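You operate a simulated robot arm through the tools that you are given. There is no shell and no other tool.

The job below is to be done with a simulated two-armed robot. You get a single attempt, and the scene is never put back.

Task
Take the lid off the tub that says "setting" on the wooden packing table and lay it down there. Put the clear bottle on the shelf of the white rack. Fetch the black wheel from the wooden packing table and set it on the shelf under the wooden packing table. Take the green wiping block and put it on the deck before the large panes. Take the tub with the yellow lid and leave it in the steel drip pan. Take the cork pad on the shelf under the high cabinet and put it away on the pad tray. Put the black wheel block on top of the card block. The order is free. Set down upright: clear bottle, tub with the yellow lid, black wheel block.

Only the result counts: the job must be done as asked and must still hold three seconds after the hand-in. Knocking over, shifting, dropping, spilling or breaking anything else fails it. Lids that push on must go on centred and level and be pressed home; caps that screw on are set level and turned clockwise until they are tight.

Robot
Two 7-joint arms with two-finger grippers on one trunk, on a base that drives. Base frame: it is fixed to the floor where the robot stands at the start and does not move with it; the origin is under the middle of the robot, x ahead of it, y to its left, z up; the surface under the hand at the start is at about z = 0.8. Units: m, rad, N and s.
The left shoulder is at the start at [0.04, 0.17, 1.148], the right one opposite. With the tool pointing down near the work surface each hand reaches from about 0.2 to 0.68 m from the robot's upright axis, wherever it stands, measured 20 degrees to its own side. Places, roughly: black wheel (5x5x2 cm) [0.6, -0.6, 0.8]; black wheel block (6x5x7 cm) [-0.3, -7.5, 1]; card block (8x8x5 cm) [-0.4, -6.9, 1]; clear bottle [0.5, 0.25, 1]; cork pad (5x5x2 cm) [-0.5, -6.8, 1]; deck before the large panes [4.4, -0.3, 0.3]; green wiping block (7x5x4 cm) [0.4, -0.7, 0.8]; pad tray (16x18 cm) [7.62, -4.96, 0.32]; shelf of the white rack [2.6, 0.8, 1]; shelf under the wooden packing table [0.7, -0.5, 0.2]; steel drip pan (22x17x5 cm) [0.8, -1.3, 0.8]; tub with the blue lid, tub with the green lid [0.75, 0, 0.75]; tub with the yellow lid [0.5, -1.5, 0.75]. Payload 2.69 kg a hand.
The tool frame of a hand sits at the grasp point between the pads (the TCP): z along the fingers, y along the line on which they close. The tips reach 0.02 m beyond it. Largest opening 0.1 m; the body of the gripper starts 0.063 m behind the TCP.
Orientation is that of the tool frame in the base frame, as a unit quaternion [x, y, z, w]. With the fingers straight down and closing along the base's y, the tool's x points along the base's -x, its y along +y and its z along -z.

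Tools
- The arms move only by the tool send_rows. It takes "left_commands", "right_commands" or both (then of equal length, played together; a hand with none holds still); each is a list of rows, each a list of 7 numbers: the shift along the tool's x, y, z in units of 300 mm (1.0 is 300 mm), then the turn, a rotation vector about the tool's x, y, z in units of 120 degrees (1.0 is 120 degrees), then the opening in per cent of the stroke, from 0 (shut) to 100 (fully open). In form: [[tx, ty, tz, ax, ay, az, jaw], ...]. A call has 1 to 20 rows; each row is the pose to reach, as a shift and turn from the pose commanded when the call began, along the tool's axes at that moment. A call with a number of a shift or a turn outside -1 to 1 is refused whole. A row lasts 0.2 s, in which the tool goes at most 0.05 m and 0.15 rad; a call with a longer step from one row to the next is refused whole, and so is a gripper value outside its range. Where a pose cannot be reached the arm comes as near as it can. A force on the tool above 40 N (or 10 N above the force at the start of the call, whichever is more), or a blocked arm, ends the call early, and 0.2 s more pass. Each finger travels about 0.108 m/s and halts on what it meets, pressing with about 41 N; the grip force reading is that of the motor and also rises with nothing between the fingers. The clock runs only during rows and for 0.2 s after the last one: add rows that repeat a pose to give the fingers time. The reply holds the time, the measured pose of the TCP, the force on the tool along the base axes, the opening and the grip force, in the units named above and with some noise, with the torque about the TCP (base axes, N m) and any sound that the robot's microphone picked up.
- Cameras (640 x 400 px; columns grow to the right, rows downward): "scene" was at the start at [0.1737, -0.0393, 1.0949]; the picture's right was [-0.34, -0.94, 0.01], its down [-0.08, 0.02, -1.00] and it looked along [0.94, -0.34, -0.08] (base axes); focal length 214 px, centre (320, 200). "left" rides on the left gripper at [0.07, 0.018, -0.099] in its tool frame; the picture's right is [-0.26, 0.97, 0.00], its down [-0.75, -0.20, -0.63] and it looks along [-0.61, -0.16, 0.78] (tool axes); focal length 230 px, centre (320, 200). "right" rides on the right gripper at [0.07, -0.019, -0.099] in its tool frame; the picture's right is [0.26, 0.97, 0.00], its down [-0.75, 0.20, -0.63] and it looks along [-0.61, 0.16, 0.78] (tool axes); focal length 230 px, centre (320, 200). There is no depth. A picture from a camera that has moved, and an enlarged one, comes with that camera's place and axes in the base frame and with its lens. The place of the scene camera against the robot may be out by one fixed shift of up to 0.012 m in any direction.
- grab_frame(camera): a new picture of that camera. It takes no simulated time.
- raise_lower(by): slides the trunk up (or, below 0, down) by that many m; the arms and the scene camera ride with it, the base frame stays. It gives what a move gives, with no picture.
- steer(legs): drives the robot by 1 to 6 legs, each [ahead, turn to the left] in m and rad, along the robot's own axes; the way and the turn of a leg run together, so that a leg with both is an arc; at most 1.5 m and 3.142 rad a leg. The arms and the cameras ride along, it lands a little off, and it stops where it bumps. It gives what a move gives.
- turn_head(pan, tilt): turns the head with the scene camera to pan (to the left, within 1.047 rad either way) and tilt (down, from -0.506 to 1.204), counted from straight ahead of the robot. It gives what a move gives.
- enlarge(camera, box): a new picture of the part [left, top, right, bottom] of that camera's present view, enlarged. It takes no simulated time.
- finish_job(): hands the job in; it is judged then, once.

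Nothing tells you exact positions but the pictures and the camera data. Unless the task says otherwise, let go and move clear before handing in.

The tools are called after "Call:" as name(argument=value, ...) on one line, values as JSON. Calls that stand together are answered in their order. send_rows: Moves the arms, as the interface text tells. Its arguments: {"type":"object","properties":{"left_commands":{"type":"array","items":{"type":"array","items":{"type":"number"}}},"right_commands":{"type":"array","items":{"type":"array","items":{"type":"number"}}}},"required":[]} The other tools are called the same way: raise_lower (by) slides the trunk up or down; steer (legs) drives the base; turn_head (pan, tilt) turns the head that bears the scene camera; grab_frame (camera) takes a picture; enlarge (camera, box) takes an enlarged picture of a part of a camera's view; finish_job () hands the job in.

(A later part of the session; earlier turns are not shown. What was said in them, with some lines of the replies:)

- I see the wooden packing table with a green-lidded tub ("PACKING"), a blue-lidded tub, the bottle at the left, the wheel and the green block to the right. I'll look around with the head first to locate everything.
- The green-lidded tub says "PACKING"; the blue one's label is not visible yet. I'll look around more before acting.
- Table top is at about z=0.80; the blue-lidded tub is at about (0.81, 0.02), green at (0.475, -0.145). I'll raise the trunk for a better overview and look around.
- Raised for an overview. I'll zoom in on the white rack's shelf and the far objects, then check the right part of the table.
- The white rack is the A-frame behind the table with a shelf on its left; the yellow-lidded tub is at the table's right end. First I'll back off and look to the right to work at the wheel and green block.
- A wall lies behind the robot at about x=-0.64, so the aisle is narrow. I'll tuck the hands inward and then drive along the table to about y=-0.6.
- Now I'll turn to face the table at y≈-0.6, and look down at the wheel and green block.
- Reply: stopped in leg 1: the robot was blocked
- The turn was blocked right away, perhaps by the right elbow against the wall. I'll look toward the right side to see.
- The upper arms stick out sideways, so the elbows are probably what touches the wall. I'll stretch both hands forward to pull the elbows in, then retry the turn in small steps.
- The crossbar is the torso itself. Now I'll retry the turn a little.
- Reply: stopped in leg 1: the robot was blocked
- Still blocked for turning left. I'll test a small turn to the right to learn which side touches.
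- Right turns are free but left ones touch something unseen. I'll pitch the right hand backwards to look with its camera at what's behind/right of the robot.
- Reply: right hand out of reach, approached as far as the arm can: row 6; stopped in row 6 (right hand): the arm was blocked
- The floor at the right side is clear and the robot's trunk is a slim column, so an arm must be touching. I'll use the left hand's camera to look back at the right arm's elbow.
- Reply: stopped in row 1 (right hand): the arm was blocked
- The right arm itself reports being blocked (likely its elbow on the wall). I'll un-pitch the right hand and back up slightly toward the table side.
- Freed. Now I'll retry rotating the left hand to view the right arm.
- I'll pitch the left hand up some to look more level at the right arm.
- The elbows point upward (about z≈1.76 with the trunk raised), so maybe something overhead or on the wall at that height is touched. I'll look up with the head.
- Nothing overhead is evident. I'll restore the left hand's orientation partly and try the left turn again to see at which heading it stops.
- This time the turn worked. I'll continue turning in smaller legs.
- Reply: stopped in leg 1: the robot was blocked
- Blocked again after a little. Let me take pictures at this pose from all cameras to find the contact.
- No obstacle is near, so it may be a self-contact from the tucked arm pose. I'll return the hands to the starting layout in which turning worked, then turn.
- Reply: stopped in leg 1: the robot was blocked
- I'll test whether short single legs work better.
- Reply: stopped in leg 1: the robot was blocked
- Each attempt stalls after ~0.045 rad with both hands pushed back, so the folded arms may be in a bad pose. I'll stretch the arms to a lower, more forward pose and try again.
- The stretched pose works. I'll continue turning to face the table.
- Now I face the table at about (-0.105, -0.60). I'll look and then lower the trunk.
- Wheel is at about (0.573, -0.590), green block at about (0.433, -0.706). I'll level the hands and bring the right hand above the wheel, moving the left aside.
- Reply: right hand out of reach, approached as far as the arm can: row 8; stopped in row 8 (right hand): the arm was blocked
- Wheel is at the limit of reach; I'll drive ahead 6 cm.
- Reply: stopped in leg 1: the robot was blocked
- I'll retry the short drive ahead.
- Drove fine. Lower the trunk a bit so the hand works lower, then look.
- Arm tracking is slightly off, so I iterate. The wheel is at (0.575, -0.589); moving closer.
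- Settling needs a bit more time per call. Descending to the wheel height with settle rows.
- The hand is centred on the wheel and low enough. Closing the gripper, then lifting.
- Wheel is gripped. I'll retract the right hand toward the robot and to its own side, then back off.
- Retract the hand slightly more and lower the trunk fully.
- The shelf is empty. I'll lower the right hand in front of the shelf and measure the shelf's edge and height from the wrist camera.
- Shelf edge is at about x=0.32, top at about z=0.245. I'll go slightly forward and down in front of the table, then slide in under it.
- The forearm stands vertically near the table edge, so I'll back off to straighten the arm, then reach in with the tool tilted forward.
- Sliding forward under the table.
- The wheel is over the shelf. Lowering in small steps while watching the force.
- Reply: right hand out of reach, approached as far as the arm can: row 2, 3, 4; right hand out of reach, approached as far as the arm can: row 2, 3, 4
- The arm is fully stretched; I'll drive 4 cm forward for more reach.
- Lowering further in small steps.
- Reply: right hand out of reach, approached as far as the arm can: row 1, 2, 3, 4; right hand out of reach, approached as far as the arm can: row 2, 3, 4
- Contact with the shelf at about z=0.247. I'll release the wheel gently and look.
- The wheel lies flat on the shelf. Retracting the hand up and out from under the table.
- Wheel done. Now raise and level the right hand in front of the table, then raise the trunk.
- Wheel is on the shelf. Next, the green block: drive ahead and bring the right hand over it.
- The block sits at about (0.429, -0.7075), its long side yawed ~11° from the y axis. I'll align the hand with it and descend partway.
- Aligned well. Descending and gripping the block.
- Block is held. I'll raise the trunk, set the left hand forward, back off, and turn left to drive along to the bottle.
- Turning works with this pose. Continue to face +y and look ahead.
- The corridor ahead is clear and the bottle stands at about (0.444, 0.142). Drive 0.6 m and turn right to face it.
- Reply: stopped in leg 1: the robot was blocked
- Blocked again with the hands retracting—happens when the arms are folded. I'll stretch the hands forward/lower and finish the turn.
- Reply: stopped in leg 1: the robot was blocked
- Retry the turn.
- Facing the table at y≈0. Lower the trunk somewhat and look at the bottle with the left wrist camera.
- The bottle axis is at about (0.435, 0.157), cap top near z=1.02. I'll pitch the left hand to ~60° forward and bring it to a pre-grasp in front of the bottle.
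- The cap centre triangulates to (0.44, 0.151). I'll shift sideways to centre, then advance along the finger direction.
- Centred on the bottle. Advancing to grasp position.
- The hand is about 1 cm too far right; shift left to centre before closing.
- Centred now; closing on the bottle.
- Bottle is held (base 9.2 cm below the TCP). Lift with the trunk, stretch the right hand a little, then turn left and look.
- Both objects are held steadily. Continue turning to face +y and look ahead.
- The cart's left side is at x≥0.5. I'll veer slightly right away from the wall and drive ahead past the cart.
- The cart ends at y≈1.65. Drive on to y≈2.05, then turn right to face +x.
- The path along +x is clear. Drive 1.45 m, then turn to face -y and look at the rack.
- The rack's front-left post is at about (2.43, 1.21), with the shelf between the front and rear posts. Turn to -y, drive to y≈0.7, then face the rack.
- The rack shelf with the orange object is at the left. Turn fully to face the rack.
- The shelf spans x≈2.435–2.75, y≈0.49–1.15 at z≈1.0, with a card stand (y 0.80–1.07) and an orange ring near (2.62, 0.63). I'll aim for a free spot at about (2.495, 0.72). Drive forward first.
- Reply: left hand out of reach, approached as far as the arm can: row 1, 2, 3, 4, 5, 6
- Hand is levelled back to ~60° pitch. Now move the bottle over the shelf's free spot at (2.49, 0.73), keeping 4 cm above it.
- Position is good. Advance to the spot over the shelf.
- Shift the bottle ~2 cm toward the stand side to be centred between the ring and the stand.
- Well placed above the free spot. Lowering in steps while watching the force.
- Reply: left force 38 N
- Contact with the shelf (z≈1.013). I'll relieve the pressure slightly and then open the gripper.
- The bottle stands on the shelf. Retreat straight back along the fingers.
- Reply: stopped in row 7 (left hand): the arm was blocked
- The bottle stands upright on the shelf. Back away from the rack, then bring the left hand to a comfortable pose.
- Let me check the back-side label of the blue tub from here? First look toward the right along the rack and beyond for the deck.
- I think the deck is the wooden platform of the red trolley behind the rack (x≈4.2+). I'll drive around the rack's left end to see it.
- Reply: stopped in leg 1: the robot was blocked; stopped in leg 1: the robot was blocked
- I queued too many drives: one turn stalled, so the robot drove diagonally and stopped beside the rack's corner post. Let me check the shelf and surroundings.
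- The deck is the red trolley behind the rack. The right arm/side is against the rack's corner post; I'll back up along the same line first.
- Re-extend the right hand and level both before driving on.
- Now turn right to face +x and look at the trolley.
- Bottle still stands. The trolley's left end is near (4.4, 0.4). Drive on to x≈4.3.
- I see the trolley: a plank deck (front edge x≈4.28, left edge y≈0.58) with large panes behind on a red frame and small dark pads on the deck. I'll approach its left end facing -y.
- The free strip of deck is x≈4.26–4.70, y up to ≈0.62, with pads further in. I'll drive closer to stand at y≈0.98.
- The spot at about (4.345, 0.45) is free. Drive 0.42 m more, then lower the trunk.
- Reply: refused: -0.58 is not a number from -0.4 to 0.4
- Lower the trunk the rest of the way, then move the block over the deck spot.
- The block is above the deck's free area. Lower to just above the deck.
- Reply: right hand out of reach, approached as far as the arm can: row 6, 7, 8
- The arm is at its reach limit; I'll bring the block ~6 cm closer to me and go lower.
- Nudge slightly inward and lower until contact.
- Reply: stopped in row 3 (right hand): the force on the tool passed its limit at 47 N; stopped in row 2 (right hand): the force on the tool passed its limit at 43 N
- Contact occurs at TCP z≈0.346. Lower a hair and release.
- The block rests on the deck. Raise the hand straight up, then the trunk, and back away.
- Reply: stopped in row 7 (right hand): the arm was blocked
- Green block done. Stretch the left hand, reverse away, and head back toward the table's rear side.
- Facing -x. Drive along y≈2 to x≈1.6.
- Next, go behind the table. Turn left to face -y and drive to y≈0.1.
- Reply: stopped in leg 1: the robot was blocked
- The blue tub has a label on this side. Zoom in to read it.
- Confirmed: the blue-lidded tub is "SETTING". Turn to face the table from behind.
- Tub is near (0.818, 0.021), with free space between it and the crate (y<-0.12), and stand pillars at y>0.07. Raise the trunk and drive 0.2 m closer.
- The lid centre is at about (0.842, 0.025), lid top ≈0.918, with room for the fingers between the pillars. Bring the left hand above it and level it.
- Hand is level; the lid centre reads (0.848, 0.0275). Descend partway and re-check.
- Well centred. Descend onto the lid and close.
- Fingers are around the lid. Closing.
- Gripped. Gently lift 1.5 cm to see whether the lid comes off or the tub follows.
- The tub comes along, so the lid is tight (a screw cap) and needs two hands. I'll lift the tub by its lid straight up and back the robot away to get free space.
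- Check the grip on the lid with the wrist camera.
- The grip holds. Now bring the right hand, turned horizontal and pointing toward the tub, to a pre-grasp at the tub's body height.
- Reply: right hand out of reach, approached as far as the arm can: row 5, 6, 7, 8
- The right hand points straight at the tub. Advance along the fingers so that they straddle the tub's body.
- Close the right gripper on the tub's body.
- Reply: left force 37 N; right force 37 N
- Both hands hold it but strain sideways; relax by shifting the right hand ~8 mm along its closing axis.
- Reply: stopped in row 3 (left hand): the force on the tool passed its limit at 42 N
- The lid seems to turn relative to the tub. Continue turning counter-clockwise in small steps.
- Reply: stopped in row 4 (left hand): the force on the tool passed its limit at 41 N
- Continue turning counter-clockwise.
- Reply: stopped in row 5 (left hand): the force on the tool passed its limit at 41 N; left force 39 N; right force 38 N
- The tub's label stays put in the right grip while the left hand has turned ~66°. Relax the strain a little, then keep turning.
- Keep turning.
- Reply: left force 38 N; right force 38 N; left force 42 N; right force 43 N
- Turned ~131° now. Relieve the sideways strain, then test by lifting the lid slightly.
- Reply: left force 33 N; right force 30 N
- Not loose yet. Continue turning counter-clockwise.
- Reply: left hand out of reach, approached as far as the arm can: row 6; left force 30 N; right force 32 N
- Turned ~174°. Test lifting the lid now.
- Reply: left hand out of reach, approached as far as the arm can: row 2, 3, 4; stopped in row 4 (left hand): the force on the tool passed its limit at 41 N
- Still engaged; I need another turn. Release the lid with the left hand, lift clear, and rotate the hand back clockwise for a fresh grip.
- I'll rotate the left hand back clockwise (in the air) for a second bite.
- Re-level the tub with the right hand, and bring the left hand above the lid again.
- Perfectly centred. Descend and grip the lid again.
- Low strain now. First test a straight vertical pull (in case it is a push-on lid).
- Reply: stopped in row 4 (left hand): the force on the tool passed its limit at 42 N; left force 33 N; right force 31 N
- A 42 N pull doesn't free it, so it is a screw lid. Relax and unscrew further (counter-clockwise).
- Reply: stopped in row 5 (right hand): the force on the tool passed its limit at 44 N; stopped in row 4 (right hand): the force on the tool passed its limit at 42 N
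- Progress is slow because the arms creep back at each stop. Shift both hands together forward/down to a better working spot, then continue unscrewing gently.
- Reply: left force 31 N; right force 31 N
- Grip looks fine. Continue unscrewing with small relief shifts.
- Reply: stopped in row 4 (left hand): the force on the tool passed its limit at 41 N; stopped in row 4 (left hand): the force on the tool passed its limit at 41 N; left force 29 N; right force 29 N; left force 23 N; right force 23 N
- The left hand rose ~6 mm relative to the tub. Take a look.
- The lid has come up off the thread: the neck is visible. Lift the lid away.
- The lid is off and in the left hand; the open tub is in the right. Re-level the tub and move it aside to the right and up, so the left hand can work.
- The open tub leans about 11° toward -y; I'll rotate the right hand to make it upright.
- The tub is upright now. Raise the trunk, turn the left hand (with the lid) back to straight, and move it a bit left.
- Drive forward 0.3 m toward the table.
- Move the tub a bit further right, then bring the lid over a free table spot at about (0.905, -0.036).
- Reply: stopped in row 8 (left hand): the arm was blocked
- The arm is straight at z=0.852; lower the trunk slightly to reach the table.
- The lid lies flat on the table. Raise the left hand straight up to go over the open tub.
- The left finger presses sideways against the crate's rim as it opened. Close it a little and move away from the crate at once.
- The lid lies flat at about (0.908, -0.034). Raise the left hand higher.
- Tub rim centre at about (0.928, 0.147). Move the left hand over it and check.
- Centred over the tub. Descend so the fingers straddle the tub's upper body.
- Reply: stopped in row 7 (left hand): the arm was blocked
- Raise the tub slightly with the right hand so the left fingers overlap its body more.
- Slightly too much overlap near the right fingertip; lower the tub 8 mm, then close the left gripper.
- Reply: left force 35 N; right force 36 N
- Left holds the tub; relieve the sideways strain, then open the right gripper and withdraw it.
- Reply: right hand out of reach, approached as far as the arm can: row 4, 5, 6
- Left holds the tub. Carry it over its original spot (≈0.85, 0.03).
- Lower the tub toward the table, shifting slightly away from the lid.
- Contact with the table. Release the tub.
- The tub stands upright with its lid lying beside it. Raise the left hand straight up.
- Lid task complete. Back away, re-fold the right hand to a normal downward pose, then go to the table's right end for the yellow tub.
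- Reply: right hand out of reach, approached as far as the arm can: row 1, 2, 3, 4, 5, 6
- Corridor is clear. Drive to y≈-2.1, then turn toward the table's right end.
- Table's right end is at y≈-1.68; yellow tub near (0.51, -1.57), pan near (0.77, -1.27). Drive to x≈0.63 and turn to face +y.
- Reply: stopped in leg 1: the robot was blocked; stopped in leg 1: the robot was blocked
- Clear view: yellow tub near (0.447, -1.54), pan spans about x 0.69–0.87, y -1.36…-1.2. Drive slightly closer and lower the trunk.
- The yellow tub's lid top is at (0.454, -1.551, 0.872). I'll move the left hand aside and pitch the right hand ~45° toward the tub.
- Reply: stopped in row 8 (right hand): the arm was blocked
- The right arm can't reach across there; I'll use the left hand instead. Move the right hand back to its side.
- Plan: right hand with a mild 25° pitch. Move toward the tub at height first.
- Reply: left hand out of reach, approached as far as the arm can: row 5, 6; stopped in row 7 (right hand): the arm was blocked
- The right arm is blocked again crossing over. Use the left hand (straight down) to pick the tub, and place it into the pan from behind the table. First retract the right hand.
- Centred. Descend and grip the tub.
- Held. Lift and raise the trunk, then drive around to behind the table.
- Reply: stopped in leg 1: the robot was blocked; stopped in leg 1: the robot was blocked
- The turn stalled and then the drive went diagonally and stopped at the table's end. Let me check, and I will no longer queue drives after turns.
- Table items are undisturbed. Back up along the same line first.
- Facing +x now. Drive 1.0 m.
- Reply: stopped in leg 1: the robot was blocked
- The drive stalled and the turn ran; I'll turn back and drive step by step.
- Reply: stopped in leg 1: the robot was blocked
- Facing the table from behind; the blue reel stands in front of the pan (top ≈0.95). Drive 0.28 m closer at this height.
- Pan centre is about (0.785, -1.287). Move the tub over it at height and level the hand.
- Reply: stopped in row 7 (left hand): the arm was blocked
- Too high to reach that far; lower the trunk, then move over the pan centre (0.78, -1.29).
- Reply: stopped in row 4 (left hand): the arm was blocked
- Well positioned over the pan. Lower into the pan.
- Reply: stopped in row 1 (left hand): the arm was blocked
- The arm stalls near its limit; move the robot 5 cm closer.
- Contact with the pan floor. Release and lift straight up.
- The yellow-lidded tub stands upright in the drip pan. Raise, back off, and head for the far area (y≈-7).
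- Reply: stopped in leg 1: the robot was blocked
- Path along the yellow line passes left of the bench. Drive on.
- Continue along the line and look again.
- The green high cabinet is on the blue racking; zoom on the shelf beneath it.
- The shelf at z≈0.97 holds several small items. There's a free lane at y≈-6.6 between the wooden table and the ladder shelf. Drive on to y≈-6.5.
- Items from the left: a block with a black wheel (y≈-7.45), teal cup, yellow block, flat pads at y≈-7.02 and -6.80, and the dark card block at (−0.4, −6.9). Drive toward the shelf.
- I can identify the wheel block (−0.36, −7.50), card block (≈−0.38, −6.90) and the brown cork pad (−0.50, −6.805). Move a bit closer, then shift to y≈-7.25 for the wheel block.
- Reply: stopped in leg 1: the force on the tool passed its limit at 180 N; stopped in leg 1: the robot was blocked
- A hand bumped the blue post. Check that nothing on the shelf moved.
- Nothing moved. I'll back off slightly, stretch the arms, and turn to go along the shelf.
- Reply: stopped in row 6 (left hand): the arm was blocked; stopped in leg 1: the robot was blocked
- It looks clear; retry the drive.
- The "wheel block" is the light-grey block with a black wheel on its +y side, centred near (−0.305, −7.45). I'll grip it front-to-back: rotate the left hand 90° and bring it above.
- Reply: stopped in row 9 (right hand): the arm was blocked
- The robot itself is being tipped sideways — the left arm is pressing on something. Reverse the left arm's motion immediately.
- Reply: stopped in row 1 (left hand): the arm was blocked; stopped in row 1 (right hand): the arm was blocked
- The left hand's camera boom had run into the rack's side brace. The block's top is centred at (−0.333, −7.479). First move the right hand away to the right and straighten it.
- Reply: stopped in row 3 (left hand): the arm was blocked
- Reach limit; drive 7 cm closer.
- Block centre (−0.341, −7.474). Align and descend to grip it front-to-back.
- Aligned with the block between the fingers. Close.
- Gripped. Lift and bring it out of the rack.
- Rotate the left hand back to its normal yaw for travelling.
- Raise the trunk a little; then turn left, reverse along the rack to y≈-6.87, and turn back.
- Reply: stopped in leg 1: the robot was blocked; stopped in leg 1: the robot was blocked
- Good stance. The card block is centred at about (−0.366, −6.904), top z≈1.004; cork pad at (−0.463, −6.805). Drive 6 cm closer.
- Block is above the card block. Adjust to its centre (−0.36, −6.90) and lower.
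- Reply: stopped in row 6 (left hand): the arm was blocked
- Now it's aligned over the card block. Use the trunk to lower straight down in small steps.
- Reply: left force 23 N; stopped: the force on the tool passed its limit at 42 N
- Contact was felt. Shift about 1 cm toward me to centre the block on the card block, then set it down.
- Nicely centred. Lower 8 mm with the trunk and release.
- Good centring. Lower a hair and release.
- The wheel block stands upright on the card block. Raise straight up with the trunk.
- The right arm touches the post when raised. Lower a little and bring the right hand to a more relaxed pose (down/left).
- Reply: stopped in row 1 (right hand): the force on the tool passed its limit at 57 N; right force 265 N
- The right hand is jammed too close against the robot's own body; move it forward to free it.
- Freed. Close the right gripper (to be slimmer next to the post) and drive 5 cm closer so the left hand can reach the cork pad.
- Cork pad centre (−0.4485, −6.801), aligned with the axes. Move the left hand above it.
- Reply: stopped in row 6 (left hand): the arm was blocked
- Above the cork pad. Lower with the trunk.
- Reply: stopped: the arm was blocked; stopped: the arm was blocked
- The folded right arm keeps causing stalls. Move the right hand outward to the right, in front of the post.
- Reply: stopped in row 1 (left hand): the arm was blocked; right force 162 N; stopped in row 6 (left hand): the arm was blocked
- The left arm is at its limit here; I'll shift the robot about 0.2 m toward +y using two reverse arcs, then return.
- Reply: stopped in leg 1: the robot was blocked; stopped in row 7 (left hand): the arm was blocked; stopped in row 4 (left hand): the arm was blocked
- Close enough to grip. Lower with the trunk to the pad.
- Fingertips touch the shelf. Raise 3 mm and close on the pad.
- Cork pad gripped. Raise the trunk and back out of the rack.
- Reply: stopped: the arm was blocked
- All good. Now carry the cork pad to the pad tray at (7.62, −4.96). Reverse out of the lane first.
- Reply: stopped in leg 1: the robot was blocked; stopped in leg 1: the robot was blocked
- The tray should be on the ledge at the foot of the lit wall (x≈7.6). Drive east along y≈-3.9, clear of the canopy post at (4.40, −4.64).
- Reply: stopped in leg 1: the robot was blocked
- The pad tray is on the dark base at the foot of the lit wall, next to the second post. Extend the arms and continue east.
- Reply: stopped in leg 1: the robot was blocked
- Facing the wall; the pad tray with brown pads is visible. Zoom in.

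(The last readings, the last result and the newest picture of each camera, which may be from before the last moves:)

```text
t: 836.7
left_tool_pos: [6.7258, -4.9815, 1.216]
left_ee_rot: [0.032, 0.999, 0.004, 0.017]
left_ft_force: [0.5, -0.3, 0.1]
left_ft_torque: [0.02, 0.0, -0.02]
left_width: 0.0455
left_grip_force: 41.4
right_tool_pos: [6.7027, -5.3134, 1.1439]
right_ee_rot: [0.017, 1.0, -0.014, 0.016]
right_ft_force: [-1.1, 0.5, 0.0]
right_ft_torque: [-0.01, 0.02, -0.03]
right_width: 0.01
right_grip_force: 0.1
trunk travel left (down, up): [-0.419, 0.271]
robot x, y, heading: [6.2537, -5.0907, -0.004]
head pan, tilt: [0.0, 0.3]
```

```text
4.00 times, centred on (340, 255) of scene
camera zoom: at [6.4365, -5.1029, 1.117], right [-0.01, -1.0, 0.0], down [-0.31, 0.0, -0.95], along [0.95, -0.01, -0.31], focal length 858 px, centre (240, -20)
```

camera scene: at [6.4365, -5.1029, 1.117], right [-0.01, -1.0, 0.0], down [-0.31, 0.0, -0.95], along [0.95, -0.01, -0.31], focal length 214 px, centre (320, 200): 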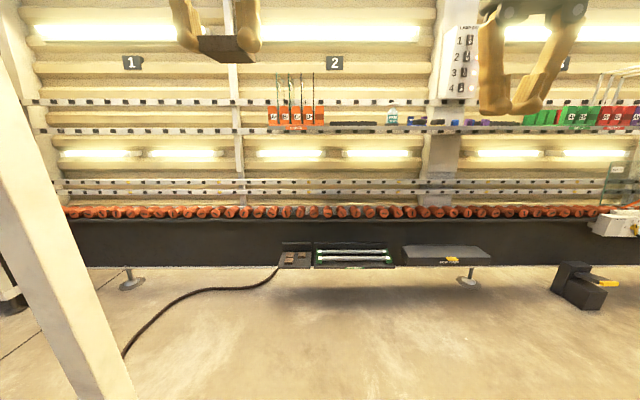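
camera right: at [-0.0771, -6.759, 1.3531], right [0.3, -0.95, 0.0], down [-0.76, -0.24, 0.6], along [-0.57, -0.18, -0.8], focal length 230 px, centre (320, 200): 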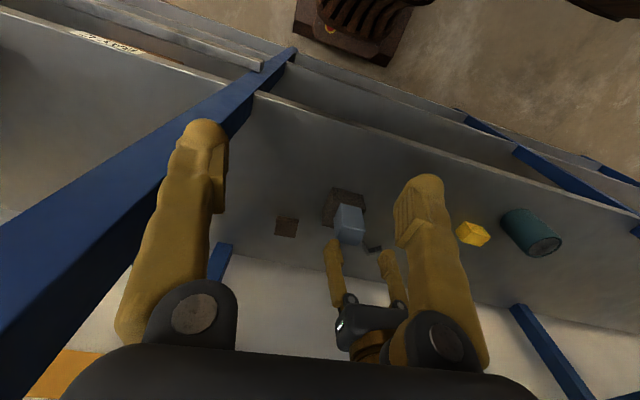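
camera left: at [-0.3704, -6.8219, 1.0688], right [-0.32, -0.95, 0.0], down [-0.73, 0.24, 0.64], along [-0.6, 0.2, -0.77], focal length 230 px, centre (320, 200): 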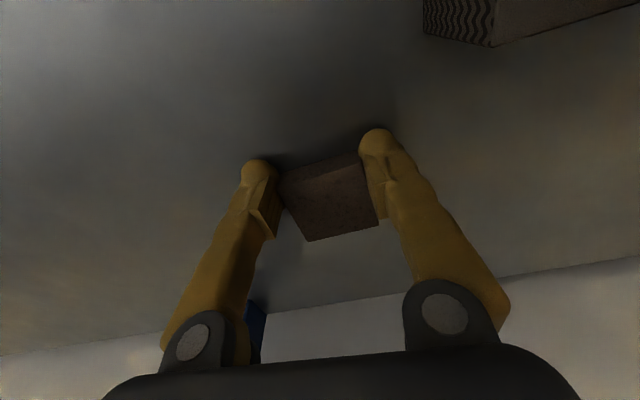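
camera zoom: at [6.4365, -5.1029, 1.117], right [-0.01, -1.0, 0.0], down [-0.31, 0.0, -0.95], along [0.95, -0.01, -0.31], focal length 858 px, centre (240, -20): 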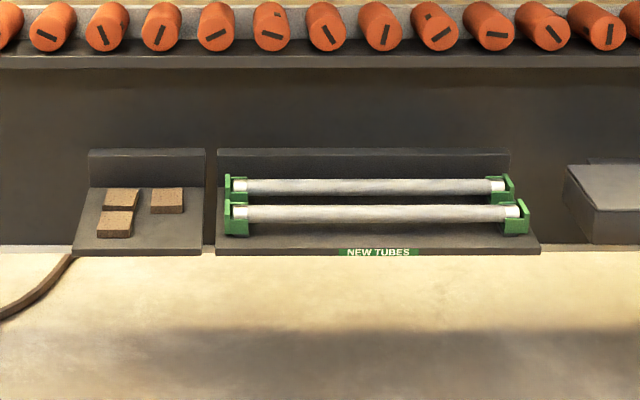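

The tray holds three pads; the free spot is front-right at about (7.60, −5.0). Drive closer, veering away from the post on the left.

Call:
steer(legs=[[0.25, -0.3], [0.25, 0], [0.22, 0.3]])

Call:
turn_head(pan=0.2, tilt=0.6)

Call:
grab_frame(camera="scene")

Call:
grab_frame(camera="left")

```text
t: 841.2
left_tool_pos: [7.3946, -5.1291, 1.2289]
left_ee_rot: [0.029, 0.999, 0.004, 0.029]
left_ft_force: [-0.4, -0.2, -0.5]
left_ft_torque: [-0.03, -0.01, 0.01]
left_width: 0.0456
left_grip_force: 41.4
right_tool_pos: [7.3731, -5.4587, 1.1553]
right_ee_rot: [0.015, 0.999, -0.012, 0.027]
right_ft_force: [0.7, 1.0, 0.0]
right_ft_torque: [-0.03, 0.05, 0.02]
right_width: 0.0103
right_grip_force: 0.1
trunk travel left (down, up): [-0.419, 0.271]
robot x, y, heading: [6.9503, -5.2469, -0.007]
head pan, tilt: [0.0, 0.3]
```

```text
t: 842.0
left_tool_pos: [7.398, -5.1286, 1.2267]
left_ee_rot: [0.03, 0.999, 0.005, 0.027]
left_ft_force: [0.3, -0.3, -0.2]
left_ft_torque: [0.02, 0.05, -0.05]
left_width: 0.0456
left_grip_force: 41.5
right_tool_pos: [7.3764, -5.4592, 1.154]
right_ee_rot: [0.015, 0.999, -0.012, 0.026]
right_ft_force: [0.0, 0.2, -0.2]
right_ft_torque: [0.04, 0.07, -0.02]
right_width: 0.0099
right_grip_force: 0.1
trunk travel left (down, up): [-0.419, 0.271]
robot x, y, heading: [6.9492, -5.2458, -0.003]
head pan, tilt: [0.201, 0.6]
```

```text
taken
camera scene: at [7.1293, -5.2395, 1.0892], right [0.19, -0.98, 0.0], down [-0.57, -0.11, -0.81], along [0.8, 0.16, -0.58], focal length 214 px, centre (320, 200)
```

scene: 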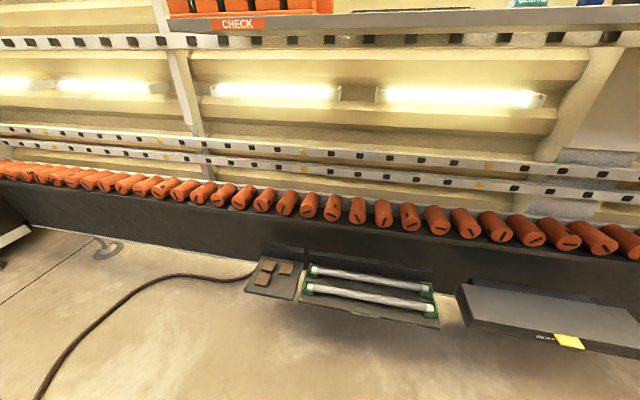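

```text
taken
camera left: at [7.3244, -5.1061, 1.3219], right [0.31, 0.95, 0.03], down [0.7, -0.25, 0.67], along [0.64, -0.19, -0.74], focal length 230 px, centre (320, 200)
```

left: 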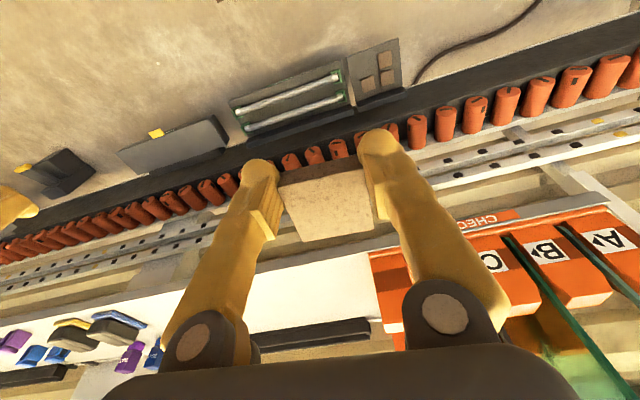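

Lower the trunk, then bring the pad over the tray.

Call:
raise_lower(by=-0.4)

Call:
send_rows(left_commands=[[0, 0.04, 0.1, 0, 0.006, 0.004, 0], [-0.03, 0.08, 0.22, 0, 0.012, 0.008, 0], [-0.06, 0.12, 0.36, 0, 0.018, 0.015, 0], [-0.09, 0.16, 0.5, 0, 0.026, 0.02, 0], [-0.12, 0.2, 0.62, 0, 0.026, 0.028, 0], [-0.15, 0.25, 0.7, 0, 0.026, 0.028, 0], [-0.15, 0.25, 0.7, 0, 0.026, 0.028, 0], [-0.15, 0.25, 0.7, 0, 0.026, 0.028, 0]])

Call:
grab_frame(camera="left")

Call:
grab_frame(camera="scene")

```text
t: 845.9
left_tool_pos: [7.3944, -5.1272, 0.8284]
left_ee_rot: [0.03, 0.999, 0.004, 0.028]
left_ft_force: [-0.3, -0.8, -0.2]
left_ft_torque: [0.05, 0.0, 0.0]
left_width: 0.0454
left_grip_force: 40.7
right_tool_pos: [7.3738, -5.4572, 0.7554]
right_ee_rot: [0.014, 0.999, -0.012, 0.028]
right_ft_force: [-0.6, -0.3, -0.3]
right_ft_torque: [0.05, 0.02, 0.01]
right_width: 0.0101
right_grip_force: 0.0
trunk travel left (down, up): [-0.019, 0.671]
robot x, y, heading: [6.9538, -5.2447, -0.006]
head pan, tilt: [0.201, 0.6]
```

```text
t: 847.7
left_tool_pos: [7.457, -5.0531, 0.6219]
left_ee_rot: [0.059, 0.998, 0.006, 0.0]
left_ft_force: [-0.5, 0.8, -0.5]
left_ft_torque: [0.01, -0.02, -0.01]
left_width: 0.0456
left_grip_force: 41.8
right_tool_pos: [7.3739, -5.4575, 0.7566]
right_ee_rot: [0.014, 0.999, -0.012, 0.027]
right_ft_force: [-0.2, 0.1, -0.8]
right_ft_torque: [0.02, -0.01, -0.01]
right_width: 0.0103
right_grip_force: 0.0
trunk travel left (down, up): [-0.019, 0.671]
robot x, y, heading: [6.9488, -5.2489, -0.004]
head pan, tilt: [0.201, 0.6]
```

```text
taken
camera left: at [7.3894, -5.0287, 0.7202], right [0.37, 0.93, 0.01], down [0.72, -0.29, 0.63], along [0.59, -0.22, -0.78], focal length 230 px, centre (320, 200)
```

left: 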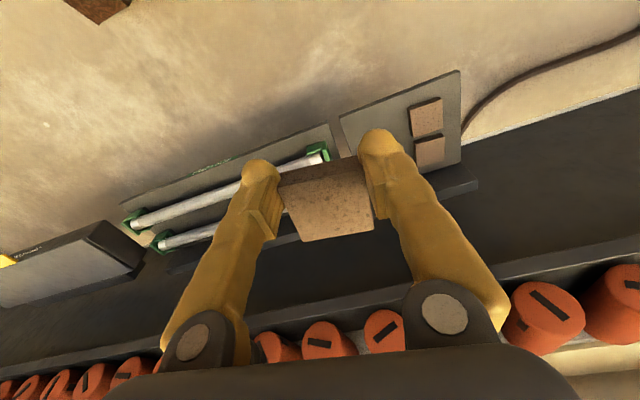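

```text
taken
camera scene: at [7.1199, -5.2391, 0.6897], right [0.19, -0.98, 0.0], down [-0.57, -0.11, -0.82], along [0.8, 0.16, -0.58], focal length 214 px, centre (320, 200)
```

scene: 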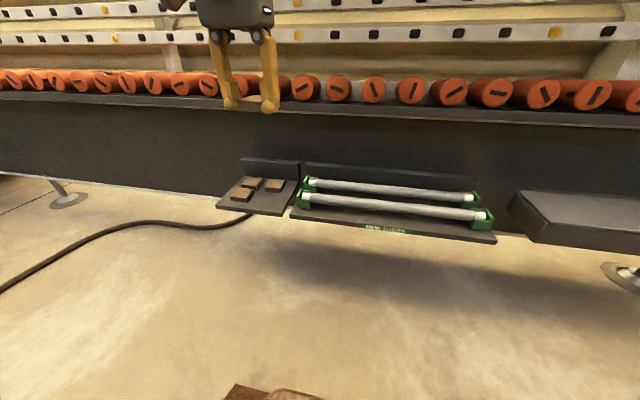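

The free spot is at about (7.580, −4.987). Move over it, straighten the yaw, and descend partway.

Call:
send_rows(left_commands=[[-0.07, 0.05, 0.05, 0.001, 0, -0.011, 0], [-0.14, 0.1, 0.14, 0.002, 0, -0.022, 0], [-0.21, 0.15, 0.26, 0.003, 0, -0.033, 0], [-0.28, 0.2, 0.38, 0.004, 0, -0.045, 0], [-0.344, 0.254, 0.5, 0.0057, 0, -0.0563, 0], [-0.344, 0.254, 0.6, 0.0057, 0, -0.0563, 0], [-0.344, 0.254, 0.663, 0.0057, 0, -0.0563, 0], [-0.344, 0.254, 0.663, 0.0057, 0, -0.0563, 0], [-0.344, 0.254, 0.663, 0.0057, 0, -0.0563, 0]])

Call:
grab_frame(camera="left")

Call:
enlarge(camera="scene", box=[190, 90, 350, 230])

```text
t: 849.7
left_tool_pos: [7.5744, -4.9867, 0.4234]
left_ee_rot: [0.0, 1.0, -0.001, 0.0]
left_ft_force: [-0.2, 0.8, 0.4]
left_ft_torque: [-0.01, 0.03, -0.01]
left_width: 0.0455
left_grip_force: 41.0
right_tool_pos: [7.3746, -5.4586, 0.7562]
right_ee_rot: [0.014, 0.999, -0.013, 0.027]
right_ft_force: [0.8, 0.7, 0.0]
right_ft_torque: [-0.01, 0.04, 0.03]
right_width: 0.0099
right_grip_force: 0.1
trunk travel left (down, up): [-0.019, 0.671]
robot x, y, heading: [6.951, -5.2473, -0.002]
head pan, tilt: [0.201, 0.6]
```

```text
taken
camera left: at [7.5042, -4.9686, 0.5211], right [0.26, 0.97, 0.0], down [0.75, -0.2, 0.63], along [0.61, -0.16, -0.78], focal length 230 px, centre (320, 200)
```

left: 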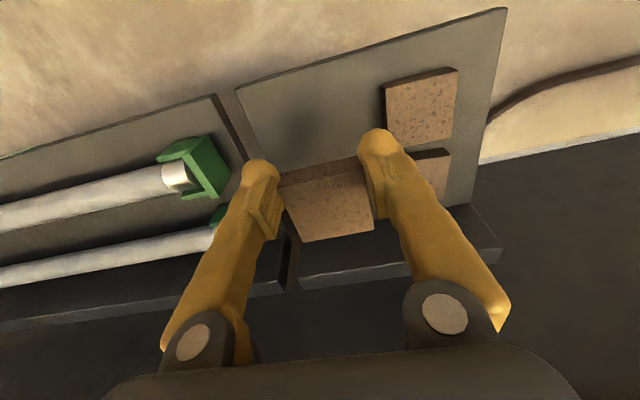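

```text
2.86 times, centred on (270, 160) of scene
camera zoom: at [7.1199, -5.2391, 0.6897], right [0.19, -0.98, 0.0], down [-0.57, -0.11, -0.82], along [0.8, 0.16, -0.58], focal length 613 px, centre (463, 314)
```

zoom: 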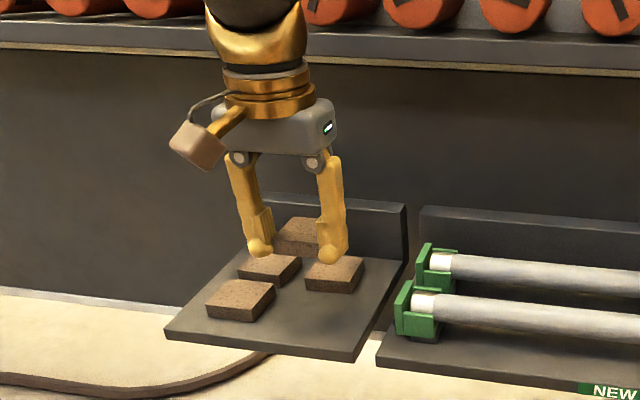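

Call:
send_rows(left_commands=[[0.02, -0.005, 0.05, 0, 0, 0, 0], [0.033, -0.01, 0.1, 0, 0, 0, 0], [0.033, -0.01, 0.16, 0, 0, 0, 0], [0.033, -0.01, 0.22, 0, 0, 0, 0], [0.033, -0.01, 0.22, 0, 0, 0, 0], [0.033, -0.01, 0.22, 0, 0, 0, 0]])

Call:
grab_frame(camera="left")

Call:
enlarge(camera="scene", box=[190, 90, 350, 230])

```text
t: 851.1
left_tool_pos: [7.5658, -4.9909, 0.3548]
left_ee_rot: [0.0, 1.0, 0.0, 0.001]
left_ft_force: [0.8, -0.7, 0.2]
left_ft_torque: [0.01, -0.02, -0.03]
left_width: 0.0455
left_grip_force: 41.1
left hand out of reach, approached as far as the arm can: row 4, 5
right_tool_pos: [7.3725, -5.4579, 0.7547]
right_ee_rot: [0.015, 0.999, -0.011, 0.028]
right_ft_force: [-0.5, -0.2, 0.6]
right_ft_torque: [0.02, 0.0, 0.01]
right_width: 0.01
right_grip_force: 0.0
trunk travel left (down, up): [-0.019, 0.671]
robot x, y, heading: [6.9511, -5.2497, -0.005]
head pan, tilt: [0.201, 0.6]
```

```text
taken
camera left: at [7.4958, -4.9723, 0.4532], right [0.26, 0.97, 0.0], down [0.75, -0.2, 0.63], along [0.61, -0.16, -0.78], focal length 230 px, centre (320, 200)
```

left: 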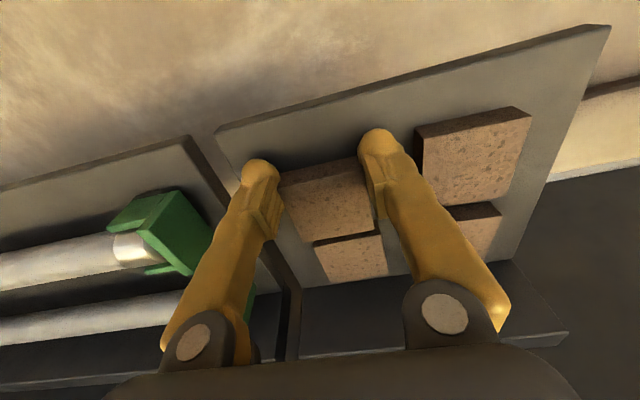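

```text
2.86 times, centred on (270, 160) of scene
camera zoom: at [7.1199, -5.2391, 0.6897], right [0.19, -0.98, 0.0], down [-0.57, -0.11, -0.82], along [0.8, 0.16, -0.58], focal length 613 px, centre (463, 314)
```

zoom: 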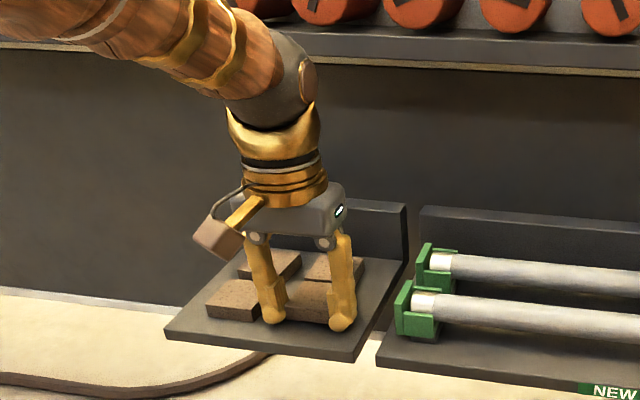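

Aligned in the free spot. Lower the last centimetre with the trunk, checking force.

Call:
raise_lower(by=-0.008)

Call:
raise_lower(by=-0.004)

```text
t: 851.6
left_tool_pos: [7.5668, -4.9908, 0.3516]
left_ee_rot: [0.0, 1.0, 0.0, 0.004]
left_ft_force: [-4.0, 0.6, 20.9]
left_ft_torque: [-0.01, -0.78, 0.01]
left_width: 0.0458
left_grip_force: 40.9
right_tool_pos: [7.3716, -5.4596, 0.7482]
right_ee_rot: [0.014, 0.999, -0.012, 0.029]
right_ft_force: [-0.6, 0.3, 0.2]
right_ft_torque: [0.0, 0.02, -0.02]
right_width: 0.0101
right_grip_force: 0.0
trunk travel left (down, up): [-0.011, 0.679]
robot x, y, heading: [6.9507, -5.2472, -0.004]
head pan, tilt: [0.201, 0.6]
```

```text
t: 852.1
left_tool_pos: [7.5727, -4.9903, 0.3538]
left_ee_rot: [-0.001, 1.0, 0.0, 0.011]
left_ft_force: [0.2, -0.1, 0.0]
left_ft_torque: [0.01, -0.02, 0.02]
left_width: 0.0457
left_grip_force: 40.6
right_tool_pos: [7.3602, -5.4588, 0.7522]
right_ee_rot: [0.014, 0.999, -0.013, 0.037]
right_ft_force: [0.5, -0.3, -0.8]
right_ft_torque: [0.0, 0.0, 0.0]
right_width: 0.0101
right_grip_force: 0.0
trunk travel left (down, up): [-0.008, 0.682]
robot x, y, heading: [6.949, -5.2474, -0.006]
head pan, tilt: [0.201, 0.6]
stopped: the force on the tool passed its limit at 44 N (the readings are from after the stop); the commanded pose is now the measured one
```

Call:
grab_frame(camera="left")

Call:
enlarge(camera="scene", box=[190, 130, 350, 230])

```text
taken
camera left: at [7.5008, -4.9714, 0.45], right [0.26, 0.97, 0.01], down [0.74, -0.2, 0.65], along [0.62, -0.16, -0.76], focal length 230 px, centre (320, 200)
```

left: 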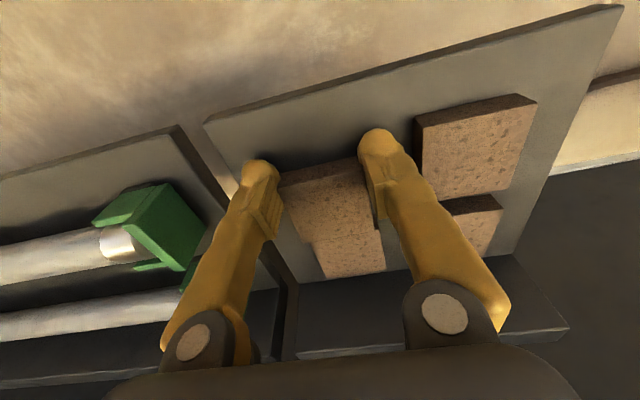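

```text
4.00 times, centred on (270, 180) of scene
camera zoom: at [7.1196, -5.2389, 0.6784], right [0.19, -0.98, 0.0], down [-0.57, -0.11, -0.82], along [0.8, 0.16, -0.58], focal length 858 px, centre (520, 280)
```

zoom: 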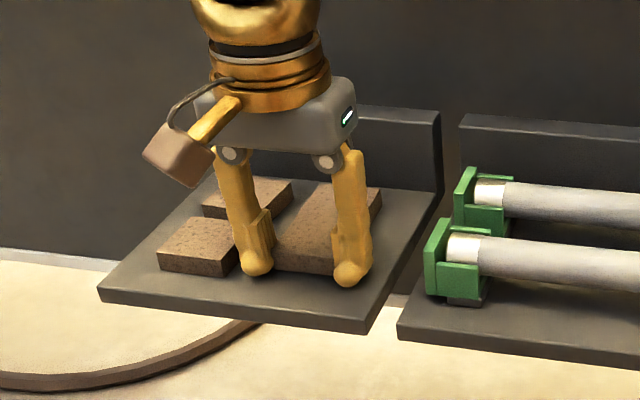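

The pad's far edge seems to be the contact. Shift ~1 cm back toward the front edge, away from the other pad, then lower and release.

Call:
send_rows(left_commands=[[0, 0, -0.015, 0, 0, 0, 0], [0.02, 0, -0.015, 0, 0.003, 0, 0], [0.04, 0, -0.015, 0, 0.005, 0, 0], [0.04, 0, -0.015, 0, 0.005, 0, 0], [0.04, 0, -0.015, 0, 0.005, 0, 0]])

Call:
grab_frame(camera="left")

Call:
enlarge(camera="left", box=[240, 120, 420, 300])

```text
t: 853.3
left_tool_pos: [7.5527, -4.9907, 0.3609]
left_ee_rot: [-0.001, 1.0, 0.0, 0.007]
left_ft_force: [-1.3, 0.6, 0.1]
left_ft_torque: [-0.02, 0.02, -0.02]
left_width: 0.0457
left_grip_force: 40.6
right_tool_pos: [7.3617, -5.4584, 0.7502]
right_ee_rot: [0.014, 0.999, -0.013, 0.036]
right_ft_force: [-0.1, -0.2, -0.1]
right_ft_torque: [-0.01, -0.02, 0.02]
right_width: 0.0098
right_grip_force: 0.1
trunk travel left (down, up): [-0.008, 0.682]
robot x, y, heading: [6.9549, -5.2505, -0.005]
head pan, tilt: [0.201, 0.6]
```

```text
taken
camera left: at [7.4824, -4.9716, 0.4588], right [0.26, 0.97, 0.0], down [0.74, -0.2, 0.64], along [0.62, -0.16, -0.77], focal length 230 px, centre (320, 200)
```

left: 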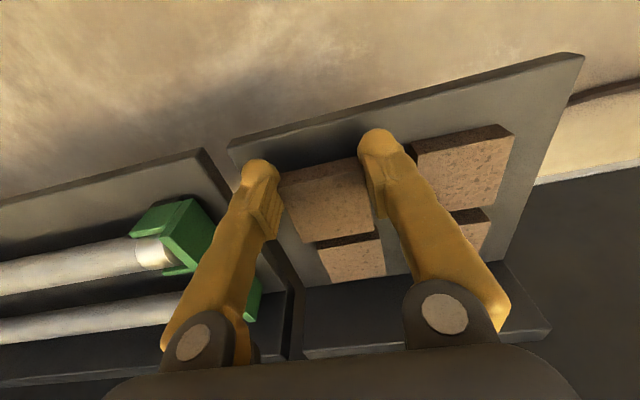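

```text
2.22 times, centred on (330, 210) of left
camera zoom: at [7.4824, -4.9716, 0.4588], right [0.26, 0.97, 0.0], down [0.74, -0.2, 0.64], along [0.62, -0.16, -0.77], focal length 511 px, centre (298, 178)
```

zoom: 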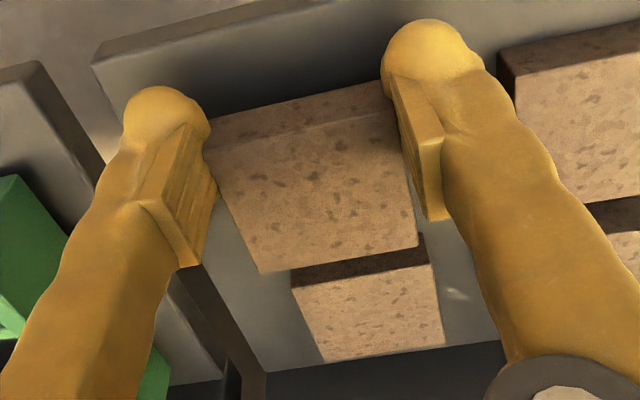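

Call:
send_rows(left_commands=[[-0.012, 0, 0.01, 0, 0, 0, 0], [-0.024, 0, 0.02, 0, 0, 0, 0], [-0.024, 0, 0.03, 0, 0, 0, 0], [-0.024, 0, 0.03, 0, 0, 0, 0], [-0.024, 0, 0.03, 0, 0, 0, 0]])

Call:
enlarge(camera="left", box=[240, 120, 420, 300])

Call:
enlarge(camera="scene", box=[190, 130, 350, 230])

```text
t: 854.5
left_tool_pos: [7.565, -4.9904, 0.3495]
left_ee_rot: [-0.001, 1.0, -0.001, 0.006]
left_ft_force: [0.7, -0.1, 2.3]
left_ft_torque: [0.02, -0.04, 0.02]
left_width: 0.0457
left_grip_force: 41.5
right_tool_pos: [7.3617, -5.4593, 0.7515]
right_ee_rot: [0.016, 0.999, -0.013, 0.034]
right_ft_force: [0.0, 0.3, 0.3]
right_ft_torque: [0.05, -0.01, 0.0]
right_width: 0.01
right_grip_force: 0.1
trunk travel left (down, up): [-0.008, 0.682]
robot x, y, heading: [6.9519, -5.2454, -0.009]
head pan, tilt: [0.201, 0.6]
```

```text
2.22 times, centred on (330, 210) of left
camera zoom: at [7.4944, -4.9721, 0.4481], right [0.26, 0.97, 0.0], down [0.74, -0.2, 0.64], along [0.62, -0.16, -0.77], focal length 511 px, centre (298, 178)
```

zoom: 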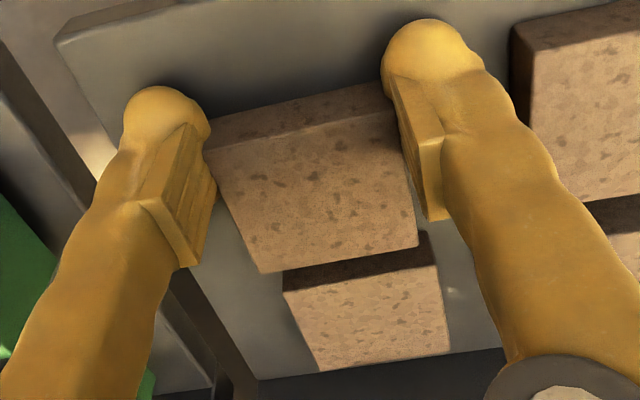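

```text
4.00 times, centred on (270, 180) of scene
camera zoom: at [7.1196, -5.2392, 0.6788], right [0.19, -0.98, 0.0], down [-0.57, -0.11, -0.82], along [0.8, 0.16, -0.58], focal length 858 px, centre (520, 280)
```

zoom: 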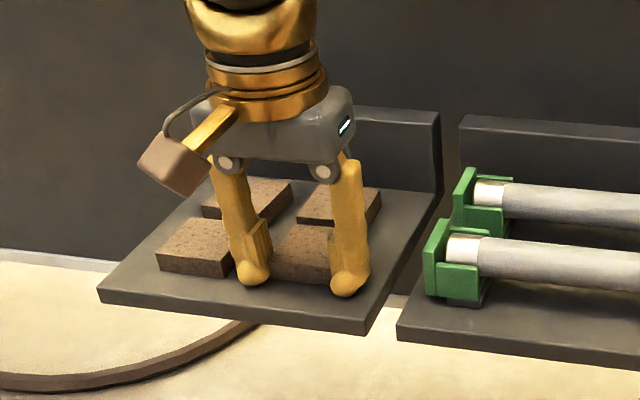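

The pad is in the free spot with a clear gap; release it.

Call:
send_rows(left_commands=[[0, 0, 0.01, 0, 0, 0, 0], [0, 0, 0.012, 0, 0, 0, 0], [0, 0, 0.012, 0, 0, 0, 49], [0, 0, 0.012, 0, 0, 0, 55], [0, 0, 0.012, 0, 0, 0, 62], [0, 0, 0.012, 0, 0, 0, 64], [0, 0, 0.012, 0, 0, 0, 64]])

Call:
enlarge(camera="left", box=[240, 120, 420, 300])

```text
t: 856.1
left_tool_pos: [7.5694, -4.9894, 0.3498]
left_ee_rot: [0.0, 1.0, 0.001, 0.01]
left_ft_force: [-1.9, 7.8, 34.4]
left_ft_torque: [-0.17, 0.23, -0.04]
left_width: 0.0502
left_grip_force: 0.0
right_tool_pos: [7.3598, -5.4581, 0.7523]
right_ee_rot: [0.014, 0.999, -0.012, 0.037]
right_ft_force: [0.6, 0.7, -0.3]
right_ft_torque: [-0.01, 0.0, 0.0]
right_width: 0.0101
right_grip_force: 0.0
trunk travel left (down, up): [-0.008, 0.682]
robot x, y, heading: [6.9528, -5.2495, -0.008]
head pan, tilt: [0.201, 0.6]
```

```text
2.22 times, centred on (330, 210) of left
camera zoom: at [7.4969, -4.9715, 0.447], right [0.26, 0.97, 0.01], down [0.74, -0.2, 0.64], along [0.62, -0.16, -0.77], focal length 511 px, centre (298, 178)
```

zoom: 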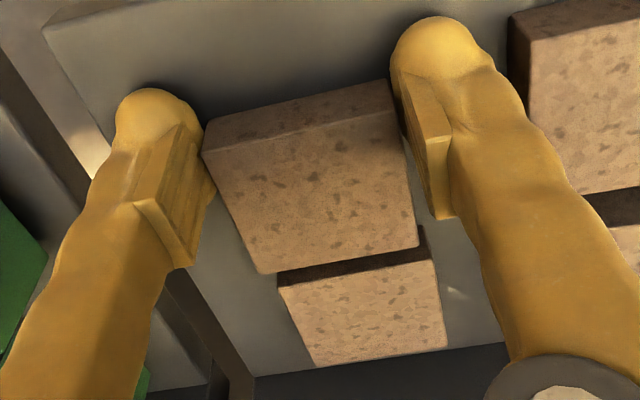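

Fingertips press on the tray; raise slightly and finish opening.

Call:
send_rows(left_commands=[[0, 0, -0.015, 0, 0, 0, 55], [0, 0, -0.03, 0, 0, 0, 60], [0, 0, -0.03, 0, 0, 0, 64], [0, 0, -0.03, 0, 0, 0, 66], [0, 0, -0.03, 0, 0, 0, 66]])

Call:
grab_frame(camera="left")

```text
t: 857.3
left_tool_pos: [7.5647, -4.991, 0.3548]
left_ee_rot: [0.0, 1.0, 0.0, 0.005]
left_ft_force: [-0.7, 0.4, -0.1]
left_ft_torque: [0.01, 0.02, 0.03]
left_width: 0.0659
left_grip_force: 0.1
right_tool_pos: [7.3613, -5.4592, 0.7501]
right_ee_rot: [0.015, 0.999, -0.013, 0.036]
right_ft_force: [0.4, 0.1, 0.1]
right_ft_torque: [0.01, 0.01, -0.01]
right_width: 0.0099
right_grip_force: 0.1
trunk travel left (down, up): [-0.008, 0.682]
robot x, y, heading: [6.9496, -5.2443, -0.002]
head pan, tilt: [0.201, 0.6]
```

```text
taken
camera left: at [7.4944, -4.9723, 0.4524], right [0.26, 0.97, 0.0], down [0.74, -0.2, 0.64], along [0.62, -0.16, -0.77], focal length 230 px, centre (320, 200)
```

left: 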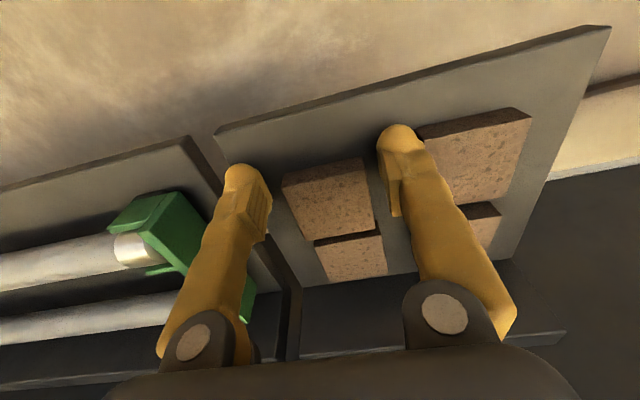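

The pad lies in the tray. Raise straight up with the trunk.

Call:
raise_lower(by=0.2)

Call:
grab_frame(camera="left")

Call:
enlarge(camera="scene", box=[190, 180, 390, 300])

```text
t: 859.4
left_tool_pos: [7.5682, -4.9897, 0.5547]
left_ee_rot: [-0.002, 1.0, 0.0, 0.005]
left_ft_force: [-0.4, 0.2, -0.2]
left_ft_torque: [0.0, -0.05, -0.03]
left_width: 0.0661
left_grip_force: 0.0
right_tool_pos: [7.3629, -5.4581, 0.9508]
right_ee_rot: [0.014, 0.999, -0.012, 0.037]
right_ft_force: [-0.2, 0.0, 0.3]
right_ft_torque: [-0.01, 0.01, 0.0]
right_width: 0.0101
right_grip_force: 0.1
trunk travel left (down, up): [-0.208, 0.482]
robot x, y, heading: [6.9543, -5.2459, -0.005]
head pan, tilt: [0.201, 0.6]
```

```text
taken
camera left: at [7.4965, -4.9721, 0.6517], right [0.26, 0.97, 0.0], down [0.74, -0.2, 0.64], along [0.62, -0.16, -0.77], focal length 230 px, centre (320, 200)
```

left: 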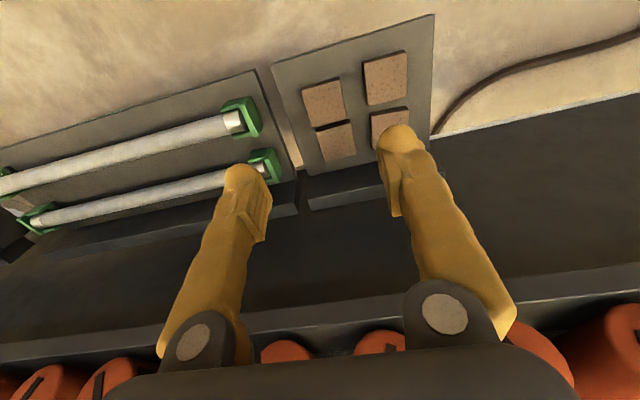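

```text
3.20 times, centred on (290, 240) of scene
camera zoom: at [7.1233, -5.2391, 0.8786], right [0.19, -0.98, 0.0], down [-0.57, -0.11, -0.82], along [0.8, 0.16, -0.58], focal length 686 px, centre (416, 72)
```

zoom: 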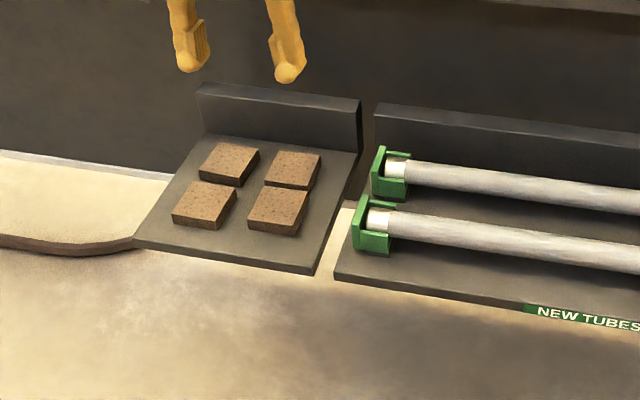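

All four pads now lie in the tray and both hands are empty and clear. Lid off and laid beside the open SETTING tub, bottle on the rack shelf, wheel on the under-shelf, green block on the deck, yellow tub upright in the pan, wheel block upright on the card block, cork pad in the tray. I hand in the job.

Call:
finish_job()

```text
The job is handed in.
```

I handed the job in with all seven tasks done, as far as the camera pictures show. I don't have the verdict yet.

| Task | Result |
|---|---|
| Lid of the "setting" tub | The blue-lidded tub reads SETTING. I unscrewed the lid and laid it flat on the wooden packing table beside the open tub, which stands close to where it was. |
| Clear bottle | Upright on the shelf of the white rack, between the card stand and the orange ring. |
| Black wheel | Flat on the shelf under the wooden packing table. |
| Green wiping block | On the deck before the large panes, near its left end. |
| Tub with the yellow lid | Upright in the steel drip pan. |
| Cork pad | In the free spot on the pad tray, with the three pads already there. |
| Black wheel block | Upright on the card block, close to the card block's front edge. |

The robot bumped into fixed furniture a few times:

- **White rack:** it drove against the left-front post once. The bottle was still upright in the pictures afterwards.
- **Packing table:** it drove against the right end once. The items near that end looked unmoved. I have no later picture of the tub and lid at the far end.
- **Crate on the table:** a finger pressed against it with about 15 N while the tub was being opened. The crate had not visibly moved.
- **Blue racking by the high cabinet:** a hand hit a post with about 180 N, and the left hand later caught a side brace, which tipped the robot briefly. The items on that shelf looked unmoved each time.

I did not go back for a last look at the bottle, the green block or the packing table before handing in.
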